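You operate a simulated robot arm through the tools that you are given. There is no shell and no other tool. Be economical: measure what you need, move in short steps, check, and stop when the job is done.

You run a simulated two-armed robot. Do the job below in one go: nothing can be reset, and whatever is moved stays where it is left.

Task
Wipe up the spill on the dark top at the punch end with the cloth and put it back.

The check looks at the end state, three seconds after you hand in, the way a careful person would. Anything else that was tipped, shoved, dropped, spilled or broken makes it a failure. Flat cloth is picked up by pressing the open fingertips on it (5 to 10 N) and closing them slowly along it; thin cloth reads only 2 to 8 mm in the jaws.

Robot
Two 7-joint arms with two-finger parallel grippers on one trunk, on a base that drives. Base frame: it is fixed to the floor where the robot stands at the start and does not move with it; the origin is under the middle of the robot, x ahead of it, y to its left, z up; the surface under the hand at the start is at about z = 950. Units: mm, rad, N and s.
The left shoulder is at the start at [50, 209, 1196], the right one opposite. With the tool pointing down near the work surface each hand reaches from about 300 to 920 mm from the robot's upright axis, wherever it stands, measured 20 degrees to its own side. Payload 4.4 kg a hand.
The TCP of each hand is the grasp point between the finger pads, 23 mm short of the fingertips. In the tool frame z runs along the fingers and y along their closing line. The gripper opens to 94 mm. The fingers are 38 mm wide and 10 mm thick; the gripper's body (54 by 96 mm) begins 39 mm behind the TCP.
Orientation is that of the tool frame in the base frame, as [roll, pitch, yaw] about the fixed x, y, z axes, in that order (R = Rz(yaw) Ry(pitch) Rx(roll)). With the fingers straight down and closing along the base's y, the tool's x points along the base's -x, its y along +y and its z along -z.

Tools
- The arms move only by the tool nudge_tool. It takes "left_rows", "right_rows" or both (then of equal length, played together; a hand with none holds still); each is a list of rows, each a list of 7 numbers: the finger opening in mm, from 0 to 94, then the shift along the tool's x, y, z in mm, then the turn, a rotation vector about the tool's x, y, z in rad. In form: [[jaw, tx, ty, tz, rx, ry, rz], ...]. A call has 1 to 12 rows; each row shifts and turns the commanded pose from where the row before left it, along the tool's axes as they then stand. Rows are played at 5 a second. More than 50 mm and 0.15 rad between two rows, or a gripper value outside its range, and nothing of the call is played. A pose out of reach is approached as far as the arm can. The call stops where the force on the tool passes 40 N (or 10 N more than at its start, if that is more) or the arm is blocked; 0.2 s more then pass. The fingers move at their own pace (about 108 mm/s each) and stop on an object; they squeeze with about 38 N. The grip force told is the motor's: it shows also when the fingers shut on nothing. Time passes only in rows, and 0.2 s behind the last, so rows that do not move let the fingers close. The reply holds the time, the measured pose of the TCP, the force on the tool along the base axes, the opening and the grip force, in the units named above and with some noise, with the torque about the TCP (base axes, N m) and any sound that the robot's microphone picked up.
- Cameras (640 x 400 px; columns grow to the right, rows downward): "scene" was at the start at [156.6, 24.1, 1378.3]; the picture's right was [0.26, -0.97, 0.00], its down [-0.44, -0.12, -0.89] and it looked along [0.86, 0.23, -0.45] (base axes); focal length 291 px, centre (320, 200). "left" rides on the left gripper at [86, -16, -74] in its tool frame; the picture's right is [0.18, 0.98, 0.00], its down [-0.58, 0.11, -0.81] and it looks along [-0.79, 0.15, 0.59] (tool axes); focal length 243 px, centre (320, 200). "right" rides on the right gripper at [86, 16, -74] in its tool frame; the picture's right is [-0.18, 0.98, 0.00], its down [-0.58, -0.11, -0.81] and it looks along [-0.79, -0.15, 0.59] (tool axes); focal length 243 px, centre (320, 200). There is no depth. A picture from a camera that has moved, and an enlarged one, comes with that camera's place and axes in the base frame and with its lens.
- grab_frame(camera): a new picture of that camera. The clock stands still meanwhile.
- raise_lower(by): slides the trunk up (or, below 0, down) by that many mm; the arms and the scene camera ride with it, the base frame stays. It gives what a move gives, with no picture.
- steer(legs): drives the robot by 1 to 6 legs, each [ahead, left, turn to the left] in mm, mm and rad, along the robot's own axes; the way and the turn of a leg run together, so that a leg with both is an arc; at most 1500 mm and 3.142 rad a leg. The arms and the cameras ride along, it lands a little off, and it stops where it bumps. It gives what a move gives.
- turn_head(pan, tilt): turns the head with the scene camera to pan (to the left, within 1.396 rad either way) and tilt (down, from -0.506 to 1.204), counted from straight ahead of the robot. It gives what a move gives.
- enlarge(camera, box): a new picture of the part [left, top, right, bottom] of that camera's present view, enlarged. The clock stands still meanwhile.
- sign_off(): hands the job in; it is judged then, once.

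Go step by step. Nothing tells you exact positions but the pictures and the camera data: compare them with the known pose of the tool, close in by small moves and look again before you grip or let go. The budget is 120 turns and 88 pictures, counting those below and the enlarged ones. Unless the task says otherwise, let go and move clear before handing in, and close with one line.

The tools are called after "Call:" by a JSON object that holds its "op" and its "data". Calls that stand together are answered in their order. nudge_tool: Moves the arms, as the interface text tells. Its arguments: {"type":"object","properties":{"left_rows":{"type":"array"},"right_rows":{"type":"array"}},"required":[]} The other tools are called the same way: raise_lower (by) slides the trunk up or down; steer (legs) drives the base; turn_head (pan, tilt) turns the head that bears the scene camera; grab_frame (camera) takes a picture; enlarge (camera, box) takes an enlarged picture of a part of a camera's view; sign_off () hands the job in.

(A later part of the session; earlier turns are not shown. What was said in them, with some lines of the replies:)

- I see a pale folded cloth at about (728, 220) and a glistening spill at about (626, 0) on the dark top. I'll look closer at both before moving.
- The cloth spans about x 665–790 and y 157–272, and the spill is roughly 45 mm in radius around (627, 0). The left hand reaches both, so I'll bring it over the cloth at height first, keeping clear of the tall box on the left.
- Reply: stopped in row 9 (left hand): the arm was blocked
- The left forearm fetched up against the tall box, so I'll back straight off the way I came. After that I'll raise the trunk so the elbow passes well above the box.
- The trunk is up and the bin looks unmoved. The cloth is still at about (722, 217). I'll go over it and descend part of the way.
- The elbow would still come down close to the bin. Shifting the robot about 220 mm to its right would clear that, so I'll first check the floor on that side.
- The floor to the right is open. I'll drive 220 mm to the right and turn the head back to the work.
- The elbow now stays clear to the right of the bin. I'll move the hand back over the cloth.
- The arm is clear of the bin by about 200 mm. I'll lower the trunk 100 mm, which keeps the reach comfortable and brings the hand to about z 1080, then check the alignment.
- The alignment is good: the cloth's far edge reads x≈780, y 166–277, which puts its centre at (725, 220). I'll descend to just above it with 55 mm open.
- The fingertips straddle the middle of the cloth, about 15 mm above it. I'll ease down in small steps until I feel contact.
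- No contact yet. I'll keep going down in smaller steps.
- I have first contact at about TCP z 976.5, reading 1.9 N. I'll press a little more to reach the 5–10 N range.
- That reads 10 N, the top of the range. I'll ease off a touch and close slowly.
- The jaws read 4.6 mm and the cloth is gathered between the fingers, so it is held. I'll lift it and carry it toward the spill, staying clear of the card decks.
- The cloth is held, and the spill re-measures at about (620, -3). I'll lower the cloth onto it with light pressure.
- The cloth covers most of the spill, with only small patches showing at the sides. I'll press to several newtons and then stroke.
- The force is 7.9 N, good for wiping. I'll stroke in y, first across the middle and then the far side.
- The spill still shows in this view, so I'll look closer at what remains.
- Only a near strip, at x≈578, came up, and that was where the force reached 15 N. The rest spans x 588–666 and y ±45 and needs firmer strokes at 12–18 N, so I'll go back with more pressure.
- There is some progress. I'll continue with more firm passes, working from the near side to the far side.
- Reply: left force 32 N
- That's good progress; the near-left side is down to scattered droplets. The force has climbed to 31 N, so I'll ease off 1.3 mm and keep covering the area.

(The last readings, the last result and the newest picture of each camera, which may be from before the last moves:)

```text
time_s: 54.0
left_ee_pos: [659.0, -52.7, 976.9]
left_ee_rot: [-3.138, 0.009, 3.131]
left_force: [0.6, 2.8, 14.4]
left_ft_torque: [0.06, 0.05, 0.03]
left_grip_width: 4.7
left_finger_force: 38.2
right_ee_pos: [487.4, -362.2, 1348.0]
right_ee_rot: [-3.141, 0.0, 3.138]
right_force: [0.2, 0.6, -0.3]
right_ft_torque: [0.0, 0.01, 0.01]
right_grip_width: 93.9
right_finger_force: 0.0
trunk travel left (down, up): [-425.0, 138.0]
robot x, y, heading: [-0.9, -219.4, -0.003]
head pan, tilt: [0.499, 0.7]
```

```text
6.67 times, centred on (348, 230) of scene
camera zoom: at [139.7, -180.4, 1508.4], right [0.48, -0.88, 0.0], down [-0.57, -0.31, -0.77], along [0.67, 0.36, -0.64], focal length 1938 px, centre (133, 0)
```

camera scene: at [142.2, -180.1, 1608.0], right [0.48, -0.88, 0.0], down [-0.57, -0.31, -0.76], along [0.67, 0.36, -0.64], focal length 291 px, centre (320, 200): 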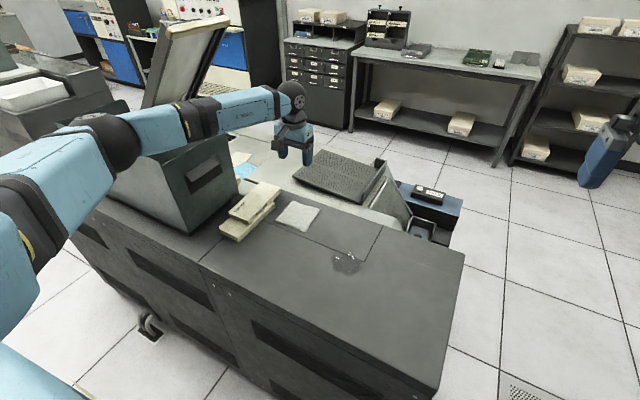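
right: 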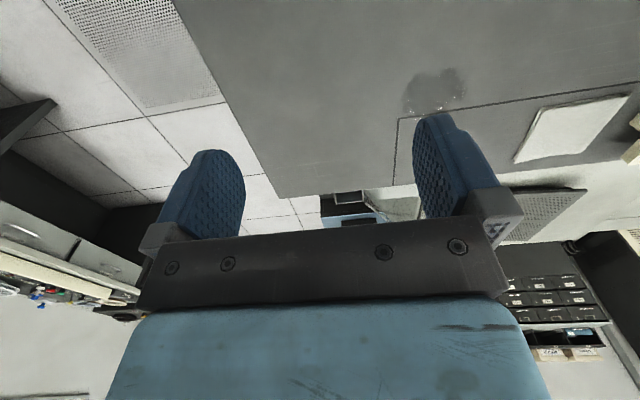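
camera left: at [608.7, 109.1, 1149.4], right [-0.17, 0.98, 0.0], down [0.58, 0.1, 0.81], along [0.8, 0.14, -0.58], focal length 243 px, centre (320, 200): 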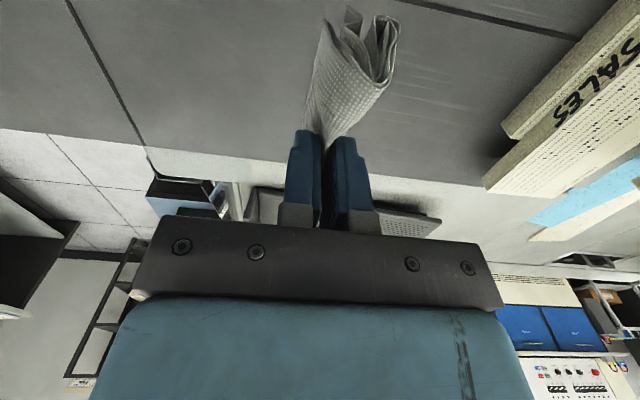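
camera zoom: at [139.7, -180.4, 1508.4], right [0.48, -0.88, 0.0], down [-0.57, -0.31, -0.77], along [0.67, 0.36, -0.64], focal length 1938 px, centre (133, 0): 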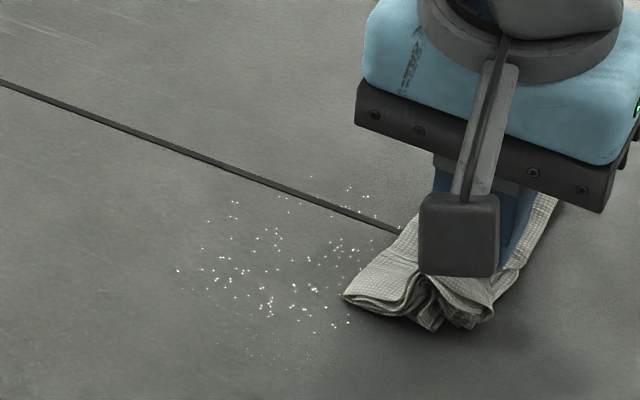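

Nearly clean, with only scattered droplets left. I'll do another pass back toward the near side, easing off gradually.

Call:
{"op": "nudge_tool", "data": {"left_rows": [[0, 0, 25, 0, 0, 0, 0], [0, 0, 25, 0, 0, 0, 0], [0, 0, 25, 0, 0, 0, 0], [0, 0, 25, 0, 0, 0, 0], [0, 12, 0, -0.2, 0, 0, 0], [0, 0, -25, 0, 0, 0, 0], [0, 0, -25, 0, 0, 0, 0], [0, 0, -25, 0, 0, 0, 0], [0, 0, -25, 0, 0, 0, 0], [0, 12, 0, -0.2, 0, 0, 0], [0, 0, 0, 0, 0, 0, 0]]}}

Call:
{"op": "nudge_tool", "data": {"left_rows": [[0, 0, 25, 0, 0, 0, 0], [0, 0, 25, 0, 0, 0, 0], [0, 0, 25, 0, 0, 0, 0], [0, 0, 25, 0, 0, 0, 0], [0, 12, 0, -0.2, 0, 0, 0], [0, 0, -25, 0, 0, 0, 0], [0, 0, -25, 0, 0, 0, 0], [0, 0, -25, 0, 0, 0, 0], [0, 0, -25, 0, 0, 0, 0], [0, 12, 0, -0.2, 0, 0, 0], [0, 0, 0, 0, 0, 0, 0]]}}

Call:
{"op": "nudge_tool", "data": {"left_rows": [[0, 0, 25, 0, 0, 0, 0], [0, 0, 25, 0, 0, 0, 0], [0, 0, 25, 0, 0, 0, 0], [0, 0, 25, 0, 0, 0, 0], [0, 12, 0, 0, 0, 0, 0], [0, 0, -25, 0, 0, 0, 0], [0, 0, -25, 0, 0, 0, 0], [0, 0, -25, 0, 0, 0, 0], [0, 0, -25, 0, 0, 0, 0], [0, 0, 0, 0, 0, 0, 0]]}}

Call:
{"op": "nudge_tool", "data": {"left_rows": [[0, 0, 0, -30, 0, 0, 0], [0, 0, 0, -40, 0, 0, 0], [0, 0, 0, -30, 0, 0, 0], [0, -30, 40, 0, 0, 0, 0], [0, -40, 45, 0, 0, 0, 0], [0, -30, 45, 0, 0, 0, 0], [0, 0, 45, 0, 0, 0, 0], [0, 0, 0, 0, 0, 0, 0]]}}

Call:
{"op": "enlarge", "data": {"camera": "scene", "box": [300, 200, 396, 260]}}

```text
time_s: 56.4
left_ee_pos: [635.0, -55.7, 976.6]
left_ee_rot: [3.141, 0.008, 3.13]
left_force: [-0.2, -0.1, 7.7]
left_ft_torque: [0.01, 0.02, 0.0]
left_grip_width: 4.9
left_finger_force: 38.2
right_ee_pos: [489.7, -362.6, 1345.7]
right_ee_rot: [-3.14, 0.001, 3.138]
right_force: [0.1, -0.3, -0.4]
right_ft_torque: [0.0, 0.02, 0.01]
right_grip_width: 93.8
right_finger_force: 0.1
trunk travel left (down, up): [-425.0, 138.0]
robot x, y, heading: [-1.2, -220.8, -0.0]
head pan, tilt: [0.499, 0.7]
```

```text
time_s: 58.8
left_ee_pos: [613.9, -50.4, 977.1]
left_ee_rot: [-3.142, 0.01, 3.13]
left_force: [1.0, -0.3, 9.2]
left_ft_torque: [-0.01, -0.01, 0.0]
left_grip_width: 4.8
left_finger_force: 38.1
right_ee_pos: [489.0, -363.0, 1346.0]
right_ee_rot: [3.141, 0.0, 3.138]
right_force: [-0.1, -0.1, -0.6]
right_ft_torque: [0.03, 0.0, 0.0]
right_grip_width: 93.9
right_finger_force: 0.2
trunk travel left (down, up): [-425.0, 138.0]
robot x, y, heading: [2.4, -219.2, -0.005]
head pan, tilt: [0.499, 0.7]
```

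```text
time_s: 61.0
left_ee_pos: [599.4, -52.2, 976.8]
left_ee_rot: [-3.14, 0.01, 3.13]
left_force: [0.5, 1.6, 15.5]
left_ft_torque: [0.05, 0.04, -0.01]
left_grip_width: 4.7
left_finger_force: 38.3
right_ee_pos: [488.3, -361.6, 1346.9]
right_ee_rot: [3.14, 0.002, 3.14]
right_force: [-0.3, 0.1, 0.6]
right_ft_torque: [-0.06, -0.04, -0.02]
right_grip_width: 93.9
right_finger_force: 0.1
trunk travel left (down, up): [-425.0, 138.0]
robot x, y, heading: [-0.3, -223.9, -0.002]
head pan, tilt: [0.499, 0.7]
```

```text
refused: row 5 steps farther than a row can; nothing moved
```

```text
6.67 times, centred on (348, 230) of scene
camera zoom: at [139.6, -180.5, 1508.2], right [0.48, -0.88, 0.0], down [-0.57, -0.31, -0.77], along [0.67, 0.36, -0.64], focal length 1938 px, centre (133, 0)
```

zoom: 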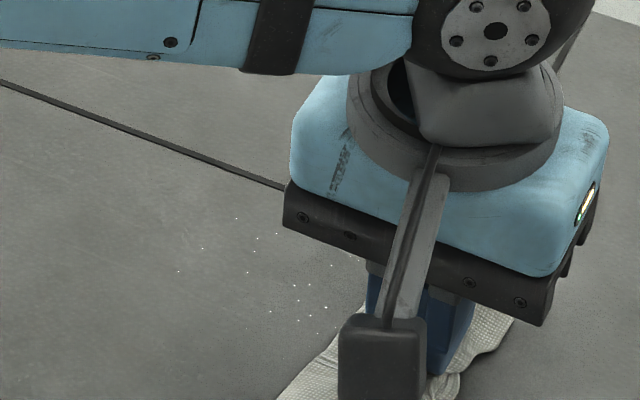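

Only tiny specks are left. I'll make one more full pass before lifting.

Call:
{"op": "nudge_tool", "data": {"left_rows": [[0, 10, 25, 0, 0, 0, 0], [0, 0, 25, 0, 0, 0, 0], [0, 0, 25, 0, 0, 0, 0], [0, 0, 30, 0, 0, 0, 0], [0, -14, 0, 0, 0, 0, 0], [0, 0, -30, 0, 0, 0, 0], [0, 0, -25, 0, 0, 0, 0], [0, 0, -25, 0, 0, 0, 0], [0, 0, -25, 0, 0, 0, 0], [0, -14, 0, 0.1, 0, 0, 0], [0, 0, 0, 0, 0, 0, 0]]}}

Call:
{"op": "nudge_tool", "data": {"left_rows": [[0, 0, 25, 0, 0, 0, 0], [0, 0, 25, 0, 0, 0, 0], [0, 0, 25, 0, 0, 0, 0], [0, 0, 30, 0, 0, 0, 0], [0, -14, 0, 0.2, 0, 0, 0], [0, 0, -30, 0, 0, 0, 0], [0, 0, -25, 0, 0, 0, 0], [0, 0, -25, 0, 0, 0, 0], [0, 0, -25, 0, 0, 0, 0], [0, -14, 0, 0.3, 0, 0, 0], [0, 0, 0, 0, 0, 0, 0]]}}

Call:
{"op": "nudge_tool", "data": {"left_rows": [[0, 0, 25, 0, 0, 0, 0], [0, 0, 25, 0, 0, 0, 0], [0, 0, 25, 0, 0, 0, 0], [0, 0, 30, 0, 0, 0, 0], [0, -14, 0, 0.2, 0, 0, 0], [0, 0, -30, 0, 0, 0, 0], [0, 0, -25, 0, 0, 0, 0], [0, 0, -25, 0, 0, 0, 0], [0, 0, -25, 0, 0, 0, 0], [0, 0, 0, 0, 0, 0, 0]]}}

Call:
{"op": "nudge_tool", "data": {"left_rows": [[0, 0, 0, -30, 0, 0, 0], [0, 0, 0, -40, 0, 0, 0], [0, 0, 0, -30, 0, 0, 0], [0, -15, 44, 0, 0, 0, 0], [0, -15, 44, 0, 0, 0, 0], [0, -15, 44, 0, 0, 0, 0], [0, 0, 44, 0, 0, 0, 0], [0, 0, 0, 0, 0, 0, 0]]}}

Call:
{"op": "enlarge", "data": {"camera": "scene", "box": [300, 200, 396, 260]}}

```text
time_s: 63.4
left_ee_pos: [617.8, -55.3, 976.7]
left_ee_rot: [3.141, 0.011, 3.131]
left_force: [-3.5, -2.9, 13.5]
left_ft_torque: [-0.07, 0.08, 0.04]
left_grip_width: 5.0
left_finger_force: 38.0
right_ee_pos: [488.6, -361.5, 1346.8]
right_ee_rot: [-3.141, 0.002, 3.139]
right_force: [0.6, 0.5, -0.2]
right_ft_torque: [0.01, 0.04, 0.01]
right_grip_width: 94.4
right_finger_force: 0.0
trunk travel left (down, up): [-425.0, 138.0]
robot x, y, heading: [-6.6, -220.9, 0.002]
head pan, tilt: [0.499, 0.7]
```

```text
time_s: 65.8
left_ee_pos: [643.6, -55.4, 976.2]
left_ee_rot: [-3.14, 0.013, 3.131]
left_force: [-7.1, -2.7, 24.9]
left_ft_torque: [-0.05, 0.2, 0.05]
left_grip_width: 4.7
left_finger_force: 38.0
right_ee_pos: [485.6, -363.0, 1346.4]
right_ee_rot: [3.141, 0.004, 3.138]
right_force: [0.5, -0.1, 0.1]
right_ft_torque: [0.01, 0.01, 0.01]
right_grip_width: 93.7
right_finger_force: 0.2
trunk travel left (down, up): [-425.0, 138.0]
robot x, y, heading: [-0.1, -223.5, -0.004]
head pan, tilt: [0.499, 0.7]
```

```text
time_s: 68.0
left_ee_pos: [659.3, -55.9, 977.3]
left_ee_rot: [-3.138, 0.016, 3.13]
left_force: [0.8, 7.6, 35.2]
left_ft_torque: [0.21, 0.06, 0.0]
left_grip_width: 4.9
left_finger_force: 38.1
right_ee_pos: [485.7, -362.0, 1348.4]
right_ee_rot: [3.141, 0.004, 3.139]
right_force: [-0.5, 1.9, -0.2]
right_ft_torque: [0.01, 0.03, 0.0]
right_grip_width: 94.0
right_finger_force: 0.0
trunk travel left (down, up): [-425.0, 138.0]
robot x, y, heading: [-2.7, -221.6, -0.008]
head pan, tilt: [0.499, 0.7]
```

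```text
time_s: 69.8
left_ee_pos: [705.0, 120.1, 1075.8]
left_ee_rot: [-3.141, 0.009, 3.13]
left_force: [0.5, 0.2, -0.8]
left_ft_torque: [0.02, 0.01, 0.02]
left_grip_width: 4.8
left_finger_force: 38.4
right_ee_pos: [491.2, -363.1, 1346.8]
right_ee_rot: [3.141, 0.0, 3.136]
right_force: [-0.4, -0.2, -0.3]
right_ft_torque: [0.01, 0.02, -0.02]
right_grip_width: 94.1
right_finger_force: 0.1
trunk travel left (down, up): [-425.0, 138.0]
robot x, y, heading: [0.0, -219.9, -0.007]
head pan, tilt: [0.499, 0.7]
```

```text
6.67 times, centred on (348, 230) of scene
camera zoom: at [142.0, -182.1, 1508.0], right [0.48, -0.88, 0.0], down [-0.57, -0.31, -0.77], along [0.67, 0.36, -0.64], focal length 1938 px, centre (133, 0)
```

zoom: 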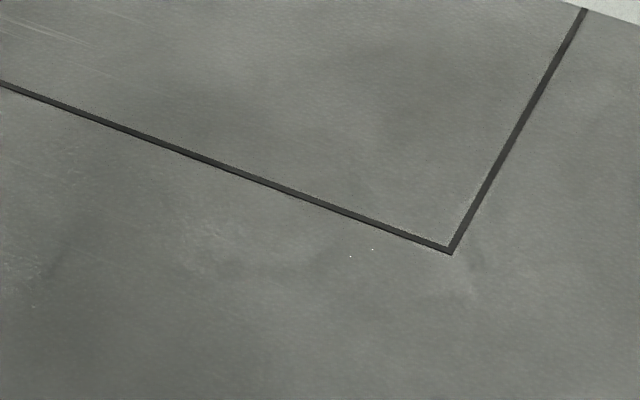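

The top looks almost clean. I'll zoom in harder to check for residue.

Call:
{"op": "enlarge", "data": {"camera": "scene", "box": [290, 220, 338, 250]}}

Call:
{"op": "enlarge", "data": {"camera": "scene", "box": [328, 220, 376, 250]}}

```text
13.33 times, centred on (314, 235) of scene
camera zoom: at [142.0, -182.1, 1508.0], right [0.48, -0.88, 0.0], down [-0.57, -0.31, -0.77], along [0.67, 0.36, -0.64], focal length 3877 px, centre (400, -267)
```

zoom: 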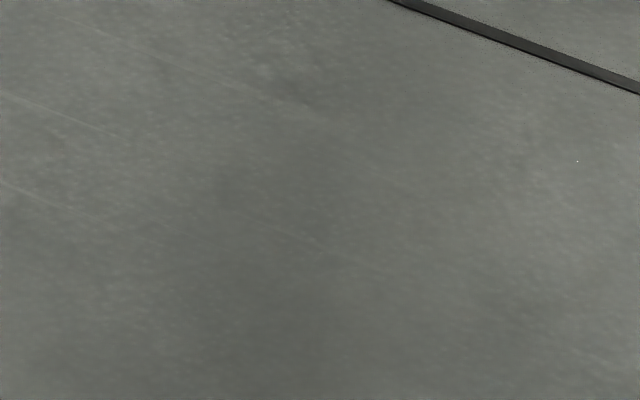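

```text
13.33 times, centred on (352, 235) of scene
camera zoom: at [142.0, -182.1, 1508.0], right [0.48, -0.88, 0.0], down [-0.57, -0.31, -0.77], along [0.67, 0.36, -0.64], focal length 3877 px, centre (-107, -267)
```

zoom: 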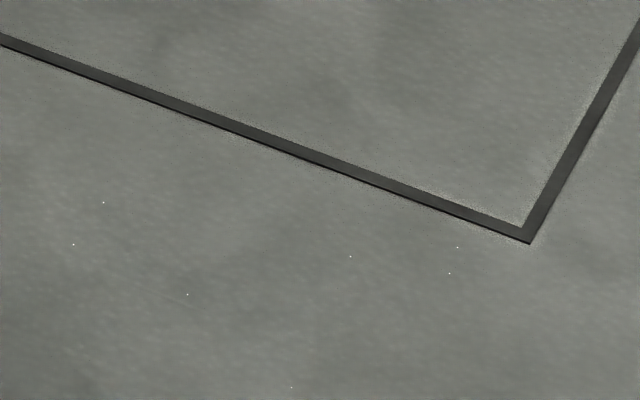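

Only a few pinprick specks are left. I'll give it one last pass to be thorough.

Call:
{"op": "nudge_tool", "data": {"left_rows": [[0, 30, -35, 0, 0, 0, 0], [0, 25, -35, 0, 0, 0, 0], [0, 0, 0, 40, 0, 0, 0], [0, 0, 0, 40, 0, 0, 0], [0, 0, 0, 12, 0, 0, 0], [0, 0, 0, 6, 0, 0, 0], [0, 0, 0, 2, 0, 0, 0], [0, 0, 0, 0, 0, 0, 0]]}}

```text
time_s: 71.6
left_ee_pos: [651.3, 51.8, 977.3]
left_ee_rot: [3.141, 0.015, 3.132]
left_force: [2.8, 1.0, 21.5]
left_ft_torque: [0.06, -0.02, -0.01]
left_grip_width: 4.7
left_finger_force: 38.0
right_ee_pos: [487.2, -363.6, 1347.2]
right_ee_rot: [3.141, 0.001, 3.139]
right_force: [-0.9, -0.9, 0.4]
right_ft_torque: [-0.03, -0.03, -0.01]
right_grip_width: 93.8
right_finger_force: 0.0
trunk travel left (down, up): [-425.0, 138.0]
robot x, y, heading: [0.4, -220.8, -0.003]
head pan, tilt: [0.499, 0.7]
```

Call:
{"op": "nudge_tool", "data": {"left_rows": [[0, 0, -25, -0.4, 0, 0, 0], [0, 0, -25, 0, 0, 0, 0], [0, 0, -25, 0, 0, 0, 0], [0, 0, -25, 0, 0, 0, 0], [0, 15, 0, -0.2, 0, 0, 0], [0, 0, 25, 0, 0, 0, 0], [0, 0, 25, 0, 0, 0, 0], [0, 0, 25, 0, 0, 0, 0], [0, 0, 25, 0, 0, 0, 0], [0, 15, 0, -0.2, 0, 0, 0], [0, 0, 0, 0, 0, 0, 0]]}}

Call:
{"op": "nudge_tool", "data": {"left_rows": [[0, 0, -25, 0, 0, 0, 0], [0, 0, -25, 0, 0, 0, 0], [0, 0, -25, 0, 0, 0, 0], [0, 0, -25, 0, 0, 0, 0], [0, 15, 0, -0.2, 0, 0, 0], [0, 0, 25, 0, 0, 0, 0], [0, 0, 25, 0, 0, 0, 0], [0, 0, 25, 0, 0, 0, 0], [0, 0, 25, 0, 0, 0, 0], [0, 0, 0, 0, 0, 0, 0]]}}

Call:
{"op": "nudge_tool", "data": {"left_rows": [[0, 0, 0, -30, 0, 0, 0], [0, 0, 0, -40, 0, 0, 0], [0, 0, 0, -30, 0, 0, 0], [0, -30, 39, 0, 0, 0, 0], [0, -30, 39, 0, 0, 0, 0], [0, -30, 39, 0, 0, 0, 0], [0, -27, 39, 0, 0, 0, 0], [0, 0, 10, 0, 0, 0, 0], [0, 0, 0, 0, 0, 0, 0]]}}

Call:
{"op": "enlarge", "data": {"camera": "scene", "box": [300, 200, 396, 260]}}

Call:
{"op": "grab_frame", "data": {"camera": "left"}}

```text
time_s: 74.0
left_ee_pos: [620.1, 55.6, 977.1]
left_ee_rot: [3.14, 0.011, 3.133]
left_force: [5.3, 2.1, 21.0]
left_ft_torque: [0.11, -0.07, -0.04]
left_grip_width: 5.0
left_finger_force: 38.1
right_ee_pos: [488.9, -362.6, 1346.2]
right_ee_rot: [3.141, 0.001, 3.138]
right_force: [-0.4, -0.9, 0.1]
right_ft_torque: [0.0, 0.0, -0.02]
right_grip_width: 94.0
right_finger_force: 0.1
trunk travel left (down, up): [-425.0, 138.0]
robot x, y, heading: [1.2, -221.0, -0.004]
head pan, tilt: [0.499, 0.7]
```

```text
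time_s: 76.2
left_ee_pos: [604.0, 50.1, 977.5]
left_ee_rot: [3.14, 0.01, 3.131]
left_force: [-1.0, -5.4, 24.1]
left_ft_torque: [-0.15, 0.08, 0.04]
left_grip_width: 4.8
left_finger_force: 37.8
right_ee_pos: [487.0, -363.4, 1347.6]
right_ee_rot: [3.141, 0.003, 3.137]
right_force: [0.5, -0.3, -0.8]
right_ft_torque: [0.02, 0.0, 0.0]
right_grip_width: 94.1
right_finger_force: 0.2
trunk travel left (down, up): [-425.0, 138.0]
robot x, y, heading: [-1.5, -221.4, -0.001]
head pan, tilt: [0.499, 0.7]
```

```text
time_s: 78.2
left_ee_pos: [724.0, 215.9, 1076.4]
left_ee_rot: [-3.142, 0.01, 3.131]
left_force: [0.1, 0.0, -0.1]
left_ft_torque: [0.0, 0.01, 0.02]
left_grip_width: 4.7
left_finger_force: 38.0
right_ee_pos: [490.1, -361.0, 1346.7]
right_ee_rot: [-3.142, 0.0, 3.138]
right_force: [-0.8, 0.7, 0.3]
right_ft_torque: [0.01, -0.02, 0.0]
right_grip_width: 94.3
right_finger_force: 0.0
trunk travel left (down, up): [-425.0, 138.0]
robot x, y, heading: [1.1, -222.6, -0.003]
head pan, tilt: [0.499, 0.7]
```

```text
6.67 times, centred on (348, 230) of scene
camera zoom: at [141.7, -180.9, 1508.0], right [0.48, -0.88, 0.0], down [-0.57, -0.31, -0.76], along [0.67, 0.36, -0.64], focal length 1938 px, centre (133, 0)
```

zoom: 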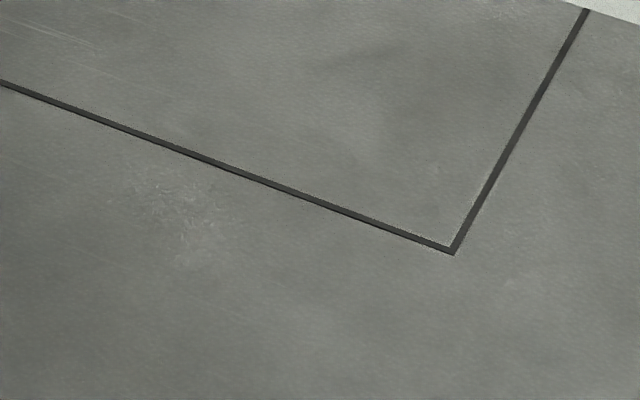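

```text
55 pictures are left
camera left: at [638.2, 201.9, 1150.2], right [-0.17, 0.98, 0.0], down [0.58, 0.1, 0.81], along [0.8, 0.14, -0.58], focal length 243 px, centre (320, 200)
```

left: 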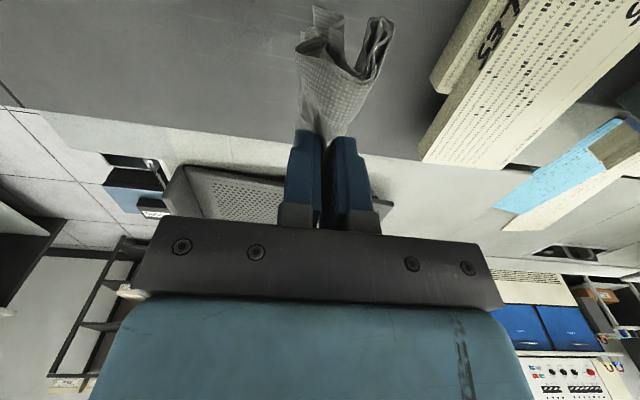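

The top is clean. I'm back over the cloth's original spot, so I'll lower it and then open slowly with light contact so it spreads flat.

Call:
{"op": "nudge_tool", "data": {"left_rows": [[0, 0, 2, 40, 0, 0, 0], [0, 0, 0, 40, 0, 0, 0], [0, 0, 0, 10, 0, 0, 0], [0, 0, 0, 5, 0, 0, 0], [0, 0, 0, 3, 0, 0, 0], [0, 0, 0, 0, 0, 0, 0]]}}

Call:
{"op": "grab_frame", "data": {"camera": "left"}}

```text
time_s: 79.6
left_ee_pos: [726.3, 218.0, 978.9]
left_ee_rot: [-3.141, 0.01, 3.132]
left_force: [0.6, -1.1, 4.9]
left_ft_torque: [0.04, 0.02, 0.01]
left_grip_width: 4.6
left_finger_force: 38.3
right_ee_pos: [489.8, -363.1, 1345.8]
right_ee_rot: [3.14, 0.0, 3.139]
right_force: [-0.2, 0.4, 0.2]
right_ft_torque: [-0.02, -0.01, 0.0]
right_grip_width: 93.8
right_finger_force: 0.1
trunk travel left (down, up): [-425.0, 138.0]
robot x, y, heading: [-3.2, -219.8, -0.002]
head pan, tilt: [0.499, 0.7]
```

```text
54 pictures are left
camera left: at [639.2, 203.6, 1053.1], right [-0.17, 0.98, 0.0], down [0.57, 0.1, 0.81], along [0.8, 0.14, -0.58], focal length 243 px, centre (320, 200)
```

left: 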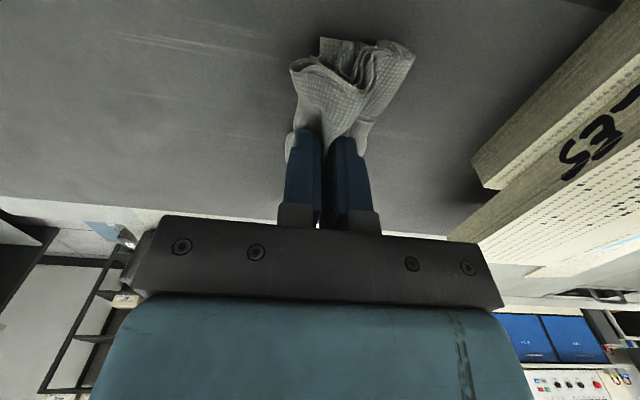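

Call:
{"op": "nudge_tool", "data": {"left_rows": [[6, 0, 0, 1, 0, 0, 0], [12, 0, 0, 0, 0, 0, 0], [18, 0, 0, 0, 0, 0, 0], [24, 0, 0, 0, 0, 0, 0], [30, 0, 0, 0, 0, 0, 0], [36, 0, 0, 0, 0, 0, 0], [42, 0, 0, 0, 0, 0, 0], [48, 0, 0, 0, 0, 0, 0], [54, 0, 0, 0, 0, 0, 0], [60, 0, 0, 0, 0, 0, 0], [60, 0, 0, 0, 0, 0, 0]]}}

Call:
{"op": "grab_frame", "data": {"camera": "left"}}

```text
time_s: 82.0
left_ee_pos: [726.9, 219.0, 978.1]
left_ee_rot: [-3.141, 0.008, 3.131]
left_force: [0.0, -0.6, 1.3]
left_ft_torque: [0.09, 0.04, 0.04]
left_grip_width: 59.6
left_finger_force: 0.0
right_ee_pos: [489.4, -362.5, 1346.7]
right_ee_rot: [3.141, 0.002, 3.138]
right_force: [-0.1, 0.2, -0.1]
right_ft_torque: [0.03, 0.04, -0.02]
right_grip_width: 93.9
right_finger_force: 0.1
trunk travel left (down, up): [-425.0, 138.0]
robot x, y, heading: [-0.4, -224.1, -0.003]
head pan, tilt: [0.499, 0.7]
```

```text
53 pictures are left
camera left: at [639.3, 204.1, 1051.6], right [-0.17, 0.98, 0.0], down [0.58, 0.1, 0.81], along [0.8, 0.14, -0.58], focal length 243 px, centre (320, 200)
```

left: 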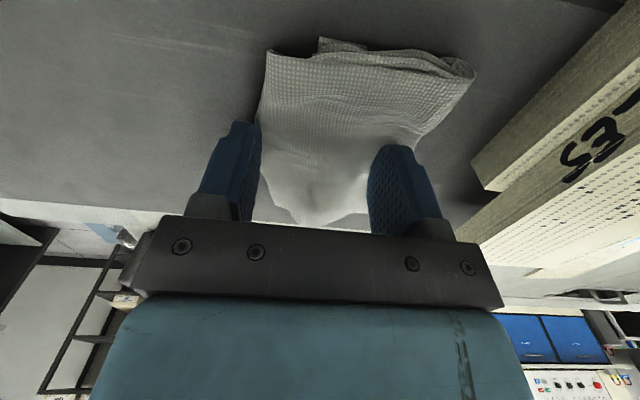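

The cloth spread out nicely at its spot. I'll lift clear slowly.

Call:
{"op": "nudge_tool", "data": {"left_rows": [[60, 0, 0, -5, 0, 0, 0], [60, 0, 0, -10, 0, 0, 0], [60, 0, 0, -30, 0, 0, 0], [60, 0, 0, -45, 0, 0, 0], [60, 0, 0, -45, 0, 0, 0], [60, 30, -35, 0, 0, 0, 0], [60, 30, -35, 0, 0, 0, 0], [60, 30, -35, 0, 0, 0, 0], [60, 30, -35, 0, 0, 0, 0]]}}

Call:
{"op": "grab_frame", "data": {"camera": "scene"}}

Call:
{"op": "enlarge", "data": {"camera": "scene", "box": [180, 90, 372, 210]}}

```text
time_s: 84.0
left_ee_pos: [600.8, 79.3, 1112.2]
left_ee_rot: [-3.141, 0.01, 3.131]
left_force: [0.4, -0.1, 0.2]
left_ft_torque: [0.02, 0.0, -0.02]
left_grip_width: 59.9
left_finger_force: 0.1
right_ee_pos: [489.0, -362.9, 1346.8]
right_ee_rot: [3.141, 0.0, 3.138]
right_force: [0.4, -0.6, 0.3]
right_ft_torque: [0.01, 0.02, 0.0]
right_grip_width: 94.0
right_finger_force: 0.2
trunk travel left (down, up): [-425.0, 138.0]
robot x, y, heading: [-2.9, -221.0, -0.003]
head pan, tilt: [0.499, 0.7]
```

```text
52 pictures are left
camera scene: at [141.0, -181.5, 1508.1], right [0.48, -0.88, 0.0], down [-0.57, -0.31, -0.77], along [0.67, 0.36, -0.64], focal length 291 px, centre (320, 200)
```

scene: 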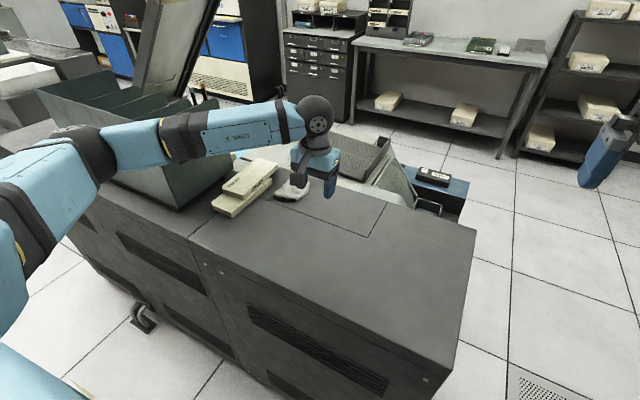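

```text
3.33 times, centred on (276, 150) of scene
camera zoom: at [141.0, -181.5, 1508.1], right [0.48, -0.88, 0.0], down [-0.57, -0.31, -0.77], along [0.67, 0.36, -0.64], focal length 969 px, centre (467, 367)
```

zoom: 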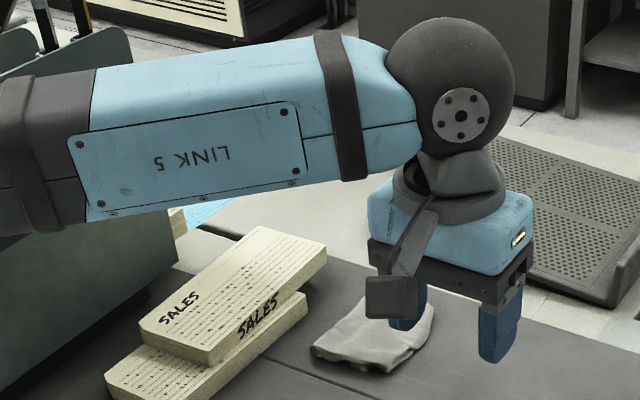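

Next I'll move the left hand further right and up, to see the cloth unobstructed.

Call:
{"op": "nudge_tool", "data": {"left_rows": [[60, 10, -40, -25, 0, 0, 0], [60, 10, -40, -25, 0, 0, 0], [60, 10, -40, -25, 0, 0, 0], [60, 10, -40, 0, 0, 0, 0], [60, 10, -30, 0, 0, 0, 0]]}}

Call:
{"op": "enlarge", "data": {"camera": "scene", "box": [180, 120, 404, 260]}}

```text
time_s: 85.2
left_ee_pos: [549.4, -107.0, 1184.9]
left_ee_rot: [-3.141, 0.008, 3.131]
left_force: [0.4, -0.3, 0.6]
left_ft_torque: [0.04, 0.0, 0.03]
left_grip_width: 59.9
left_finger_force: 0.1
right_ee_pos: [491.1, -363.1, 1345.7]
right_ee_rot: [-3.141, 0.0, 3.137]
right_force: [-0.4, -0.2, 0.3]
right_ft_torque: [0.03, -0.01, -0.03]
right_grip_width: 94.1
right_finger_force: 0.1
trunk travel left (down, up): [-425.0, 138.0]
robot x, y, heading: [0.4, -217.1, -0.002]
head pan, tilt: [0.499, 0.7]
```

```text
2.86 times, centred on (292, 190) of scene
camera zoom: at [141.6, -181.7, 1508.1], right [0.48, -0.88, 0.0], down [-0.57, -0.31, -0.77], along [0.67, 0.36, -0.64], focal length 831 px, centre (400, 229)
```

zoom: 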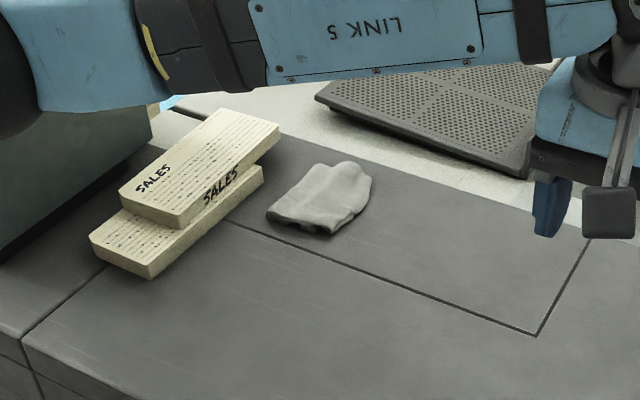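

The spill on the dark top is wiped up, with no residue left in the last close-up. The cloth is back in its original place, slightly rumpled. The card decks and the bin look where they were, though the left forearm did bump the bin early on, and both hands are clear, so I'm handing in.

Call:
{"op": "sign_off", "data": {}}

```text
The job is handed in.
```

The spill at the punch end is wiped up, the cloth is back in its place though slightly rumpled, and both hands are clear; my left forearm bumped the card bin early on, and from the pictures it doesn't appear to have moved.
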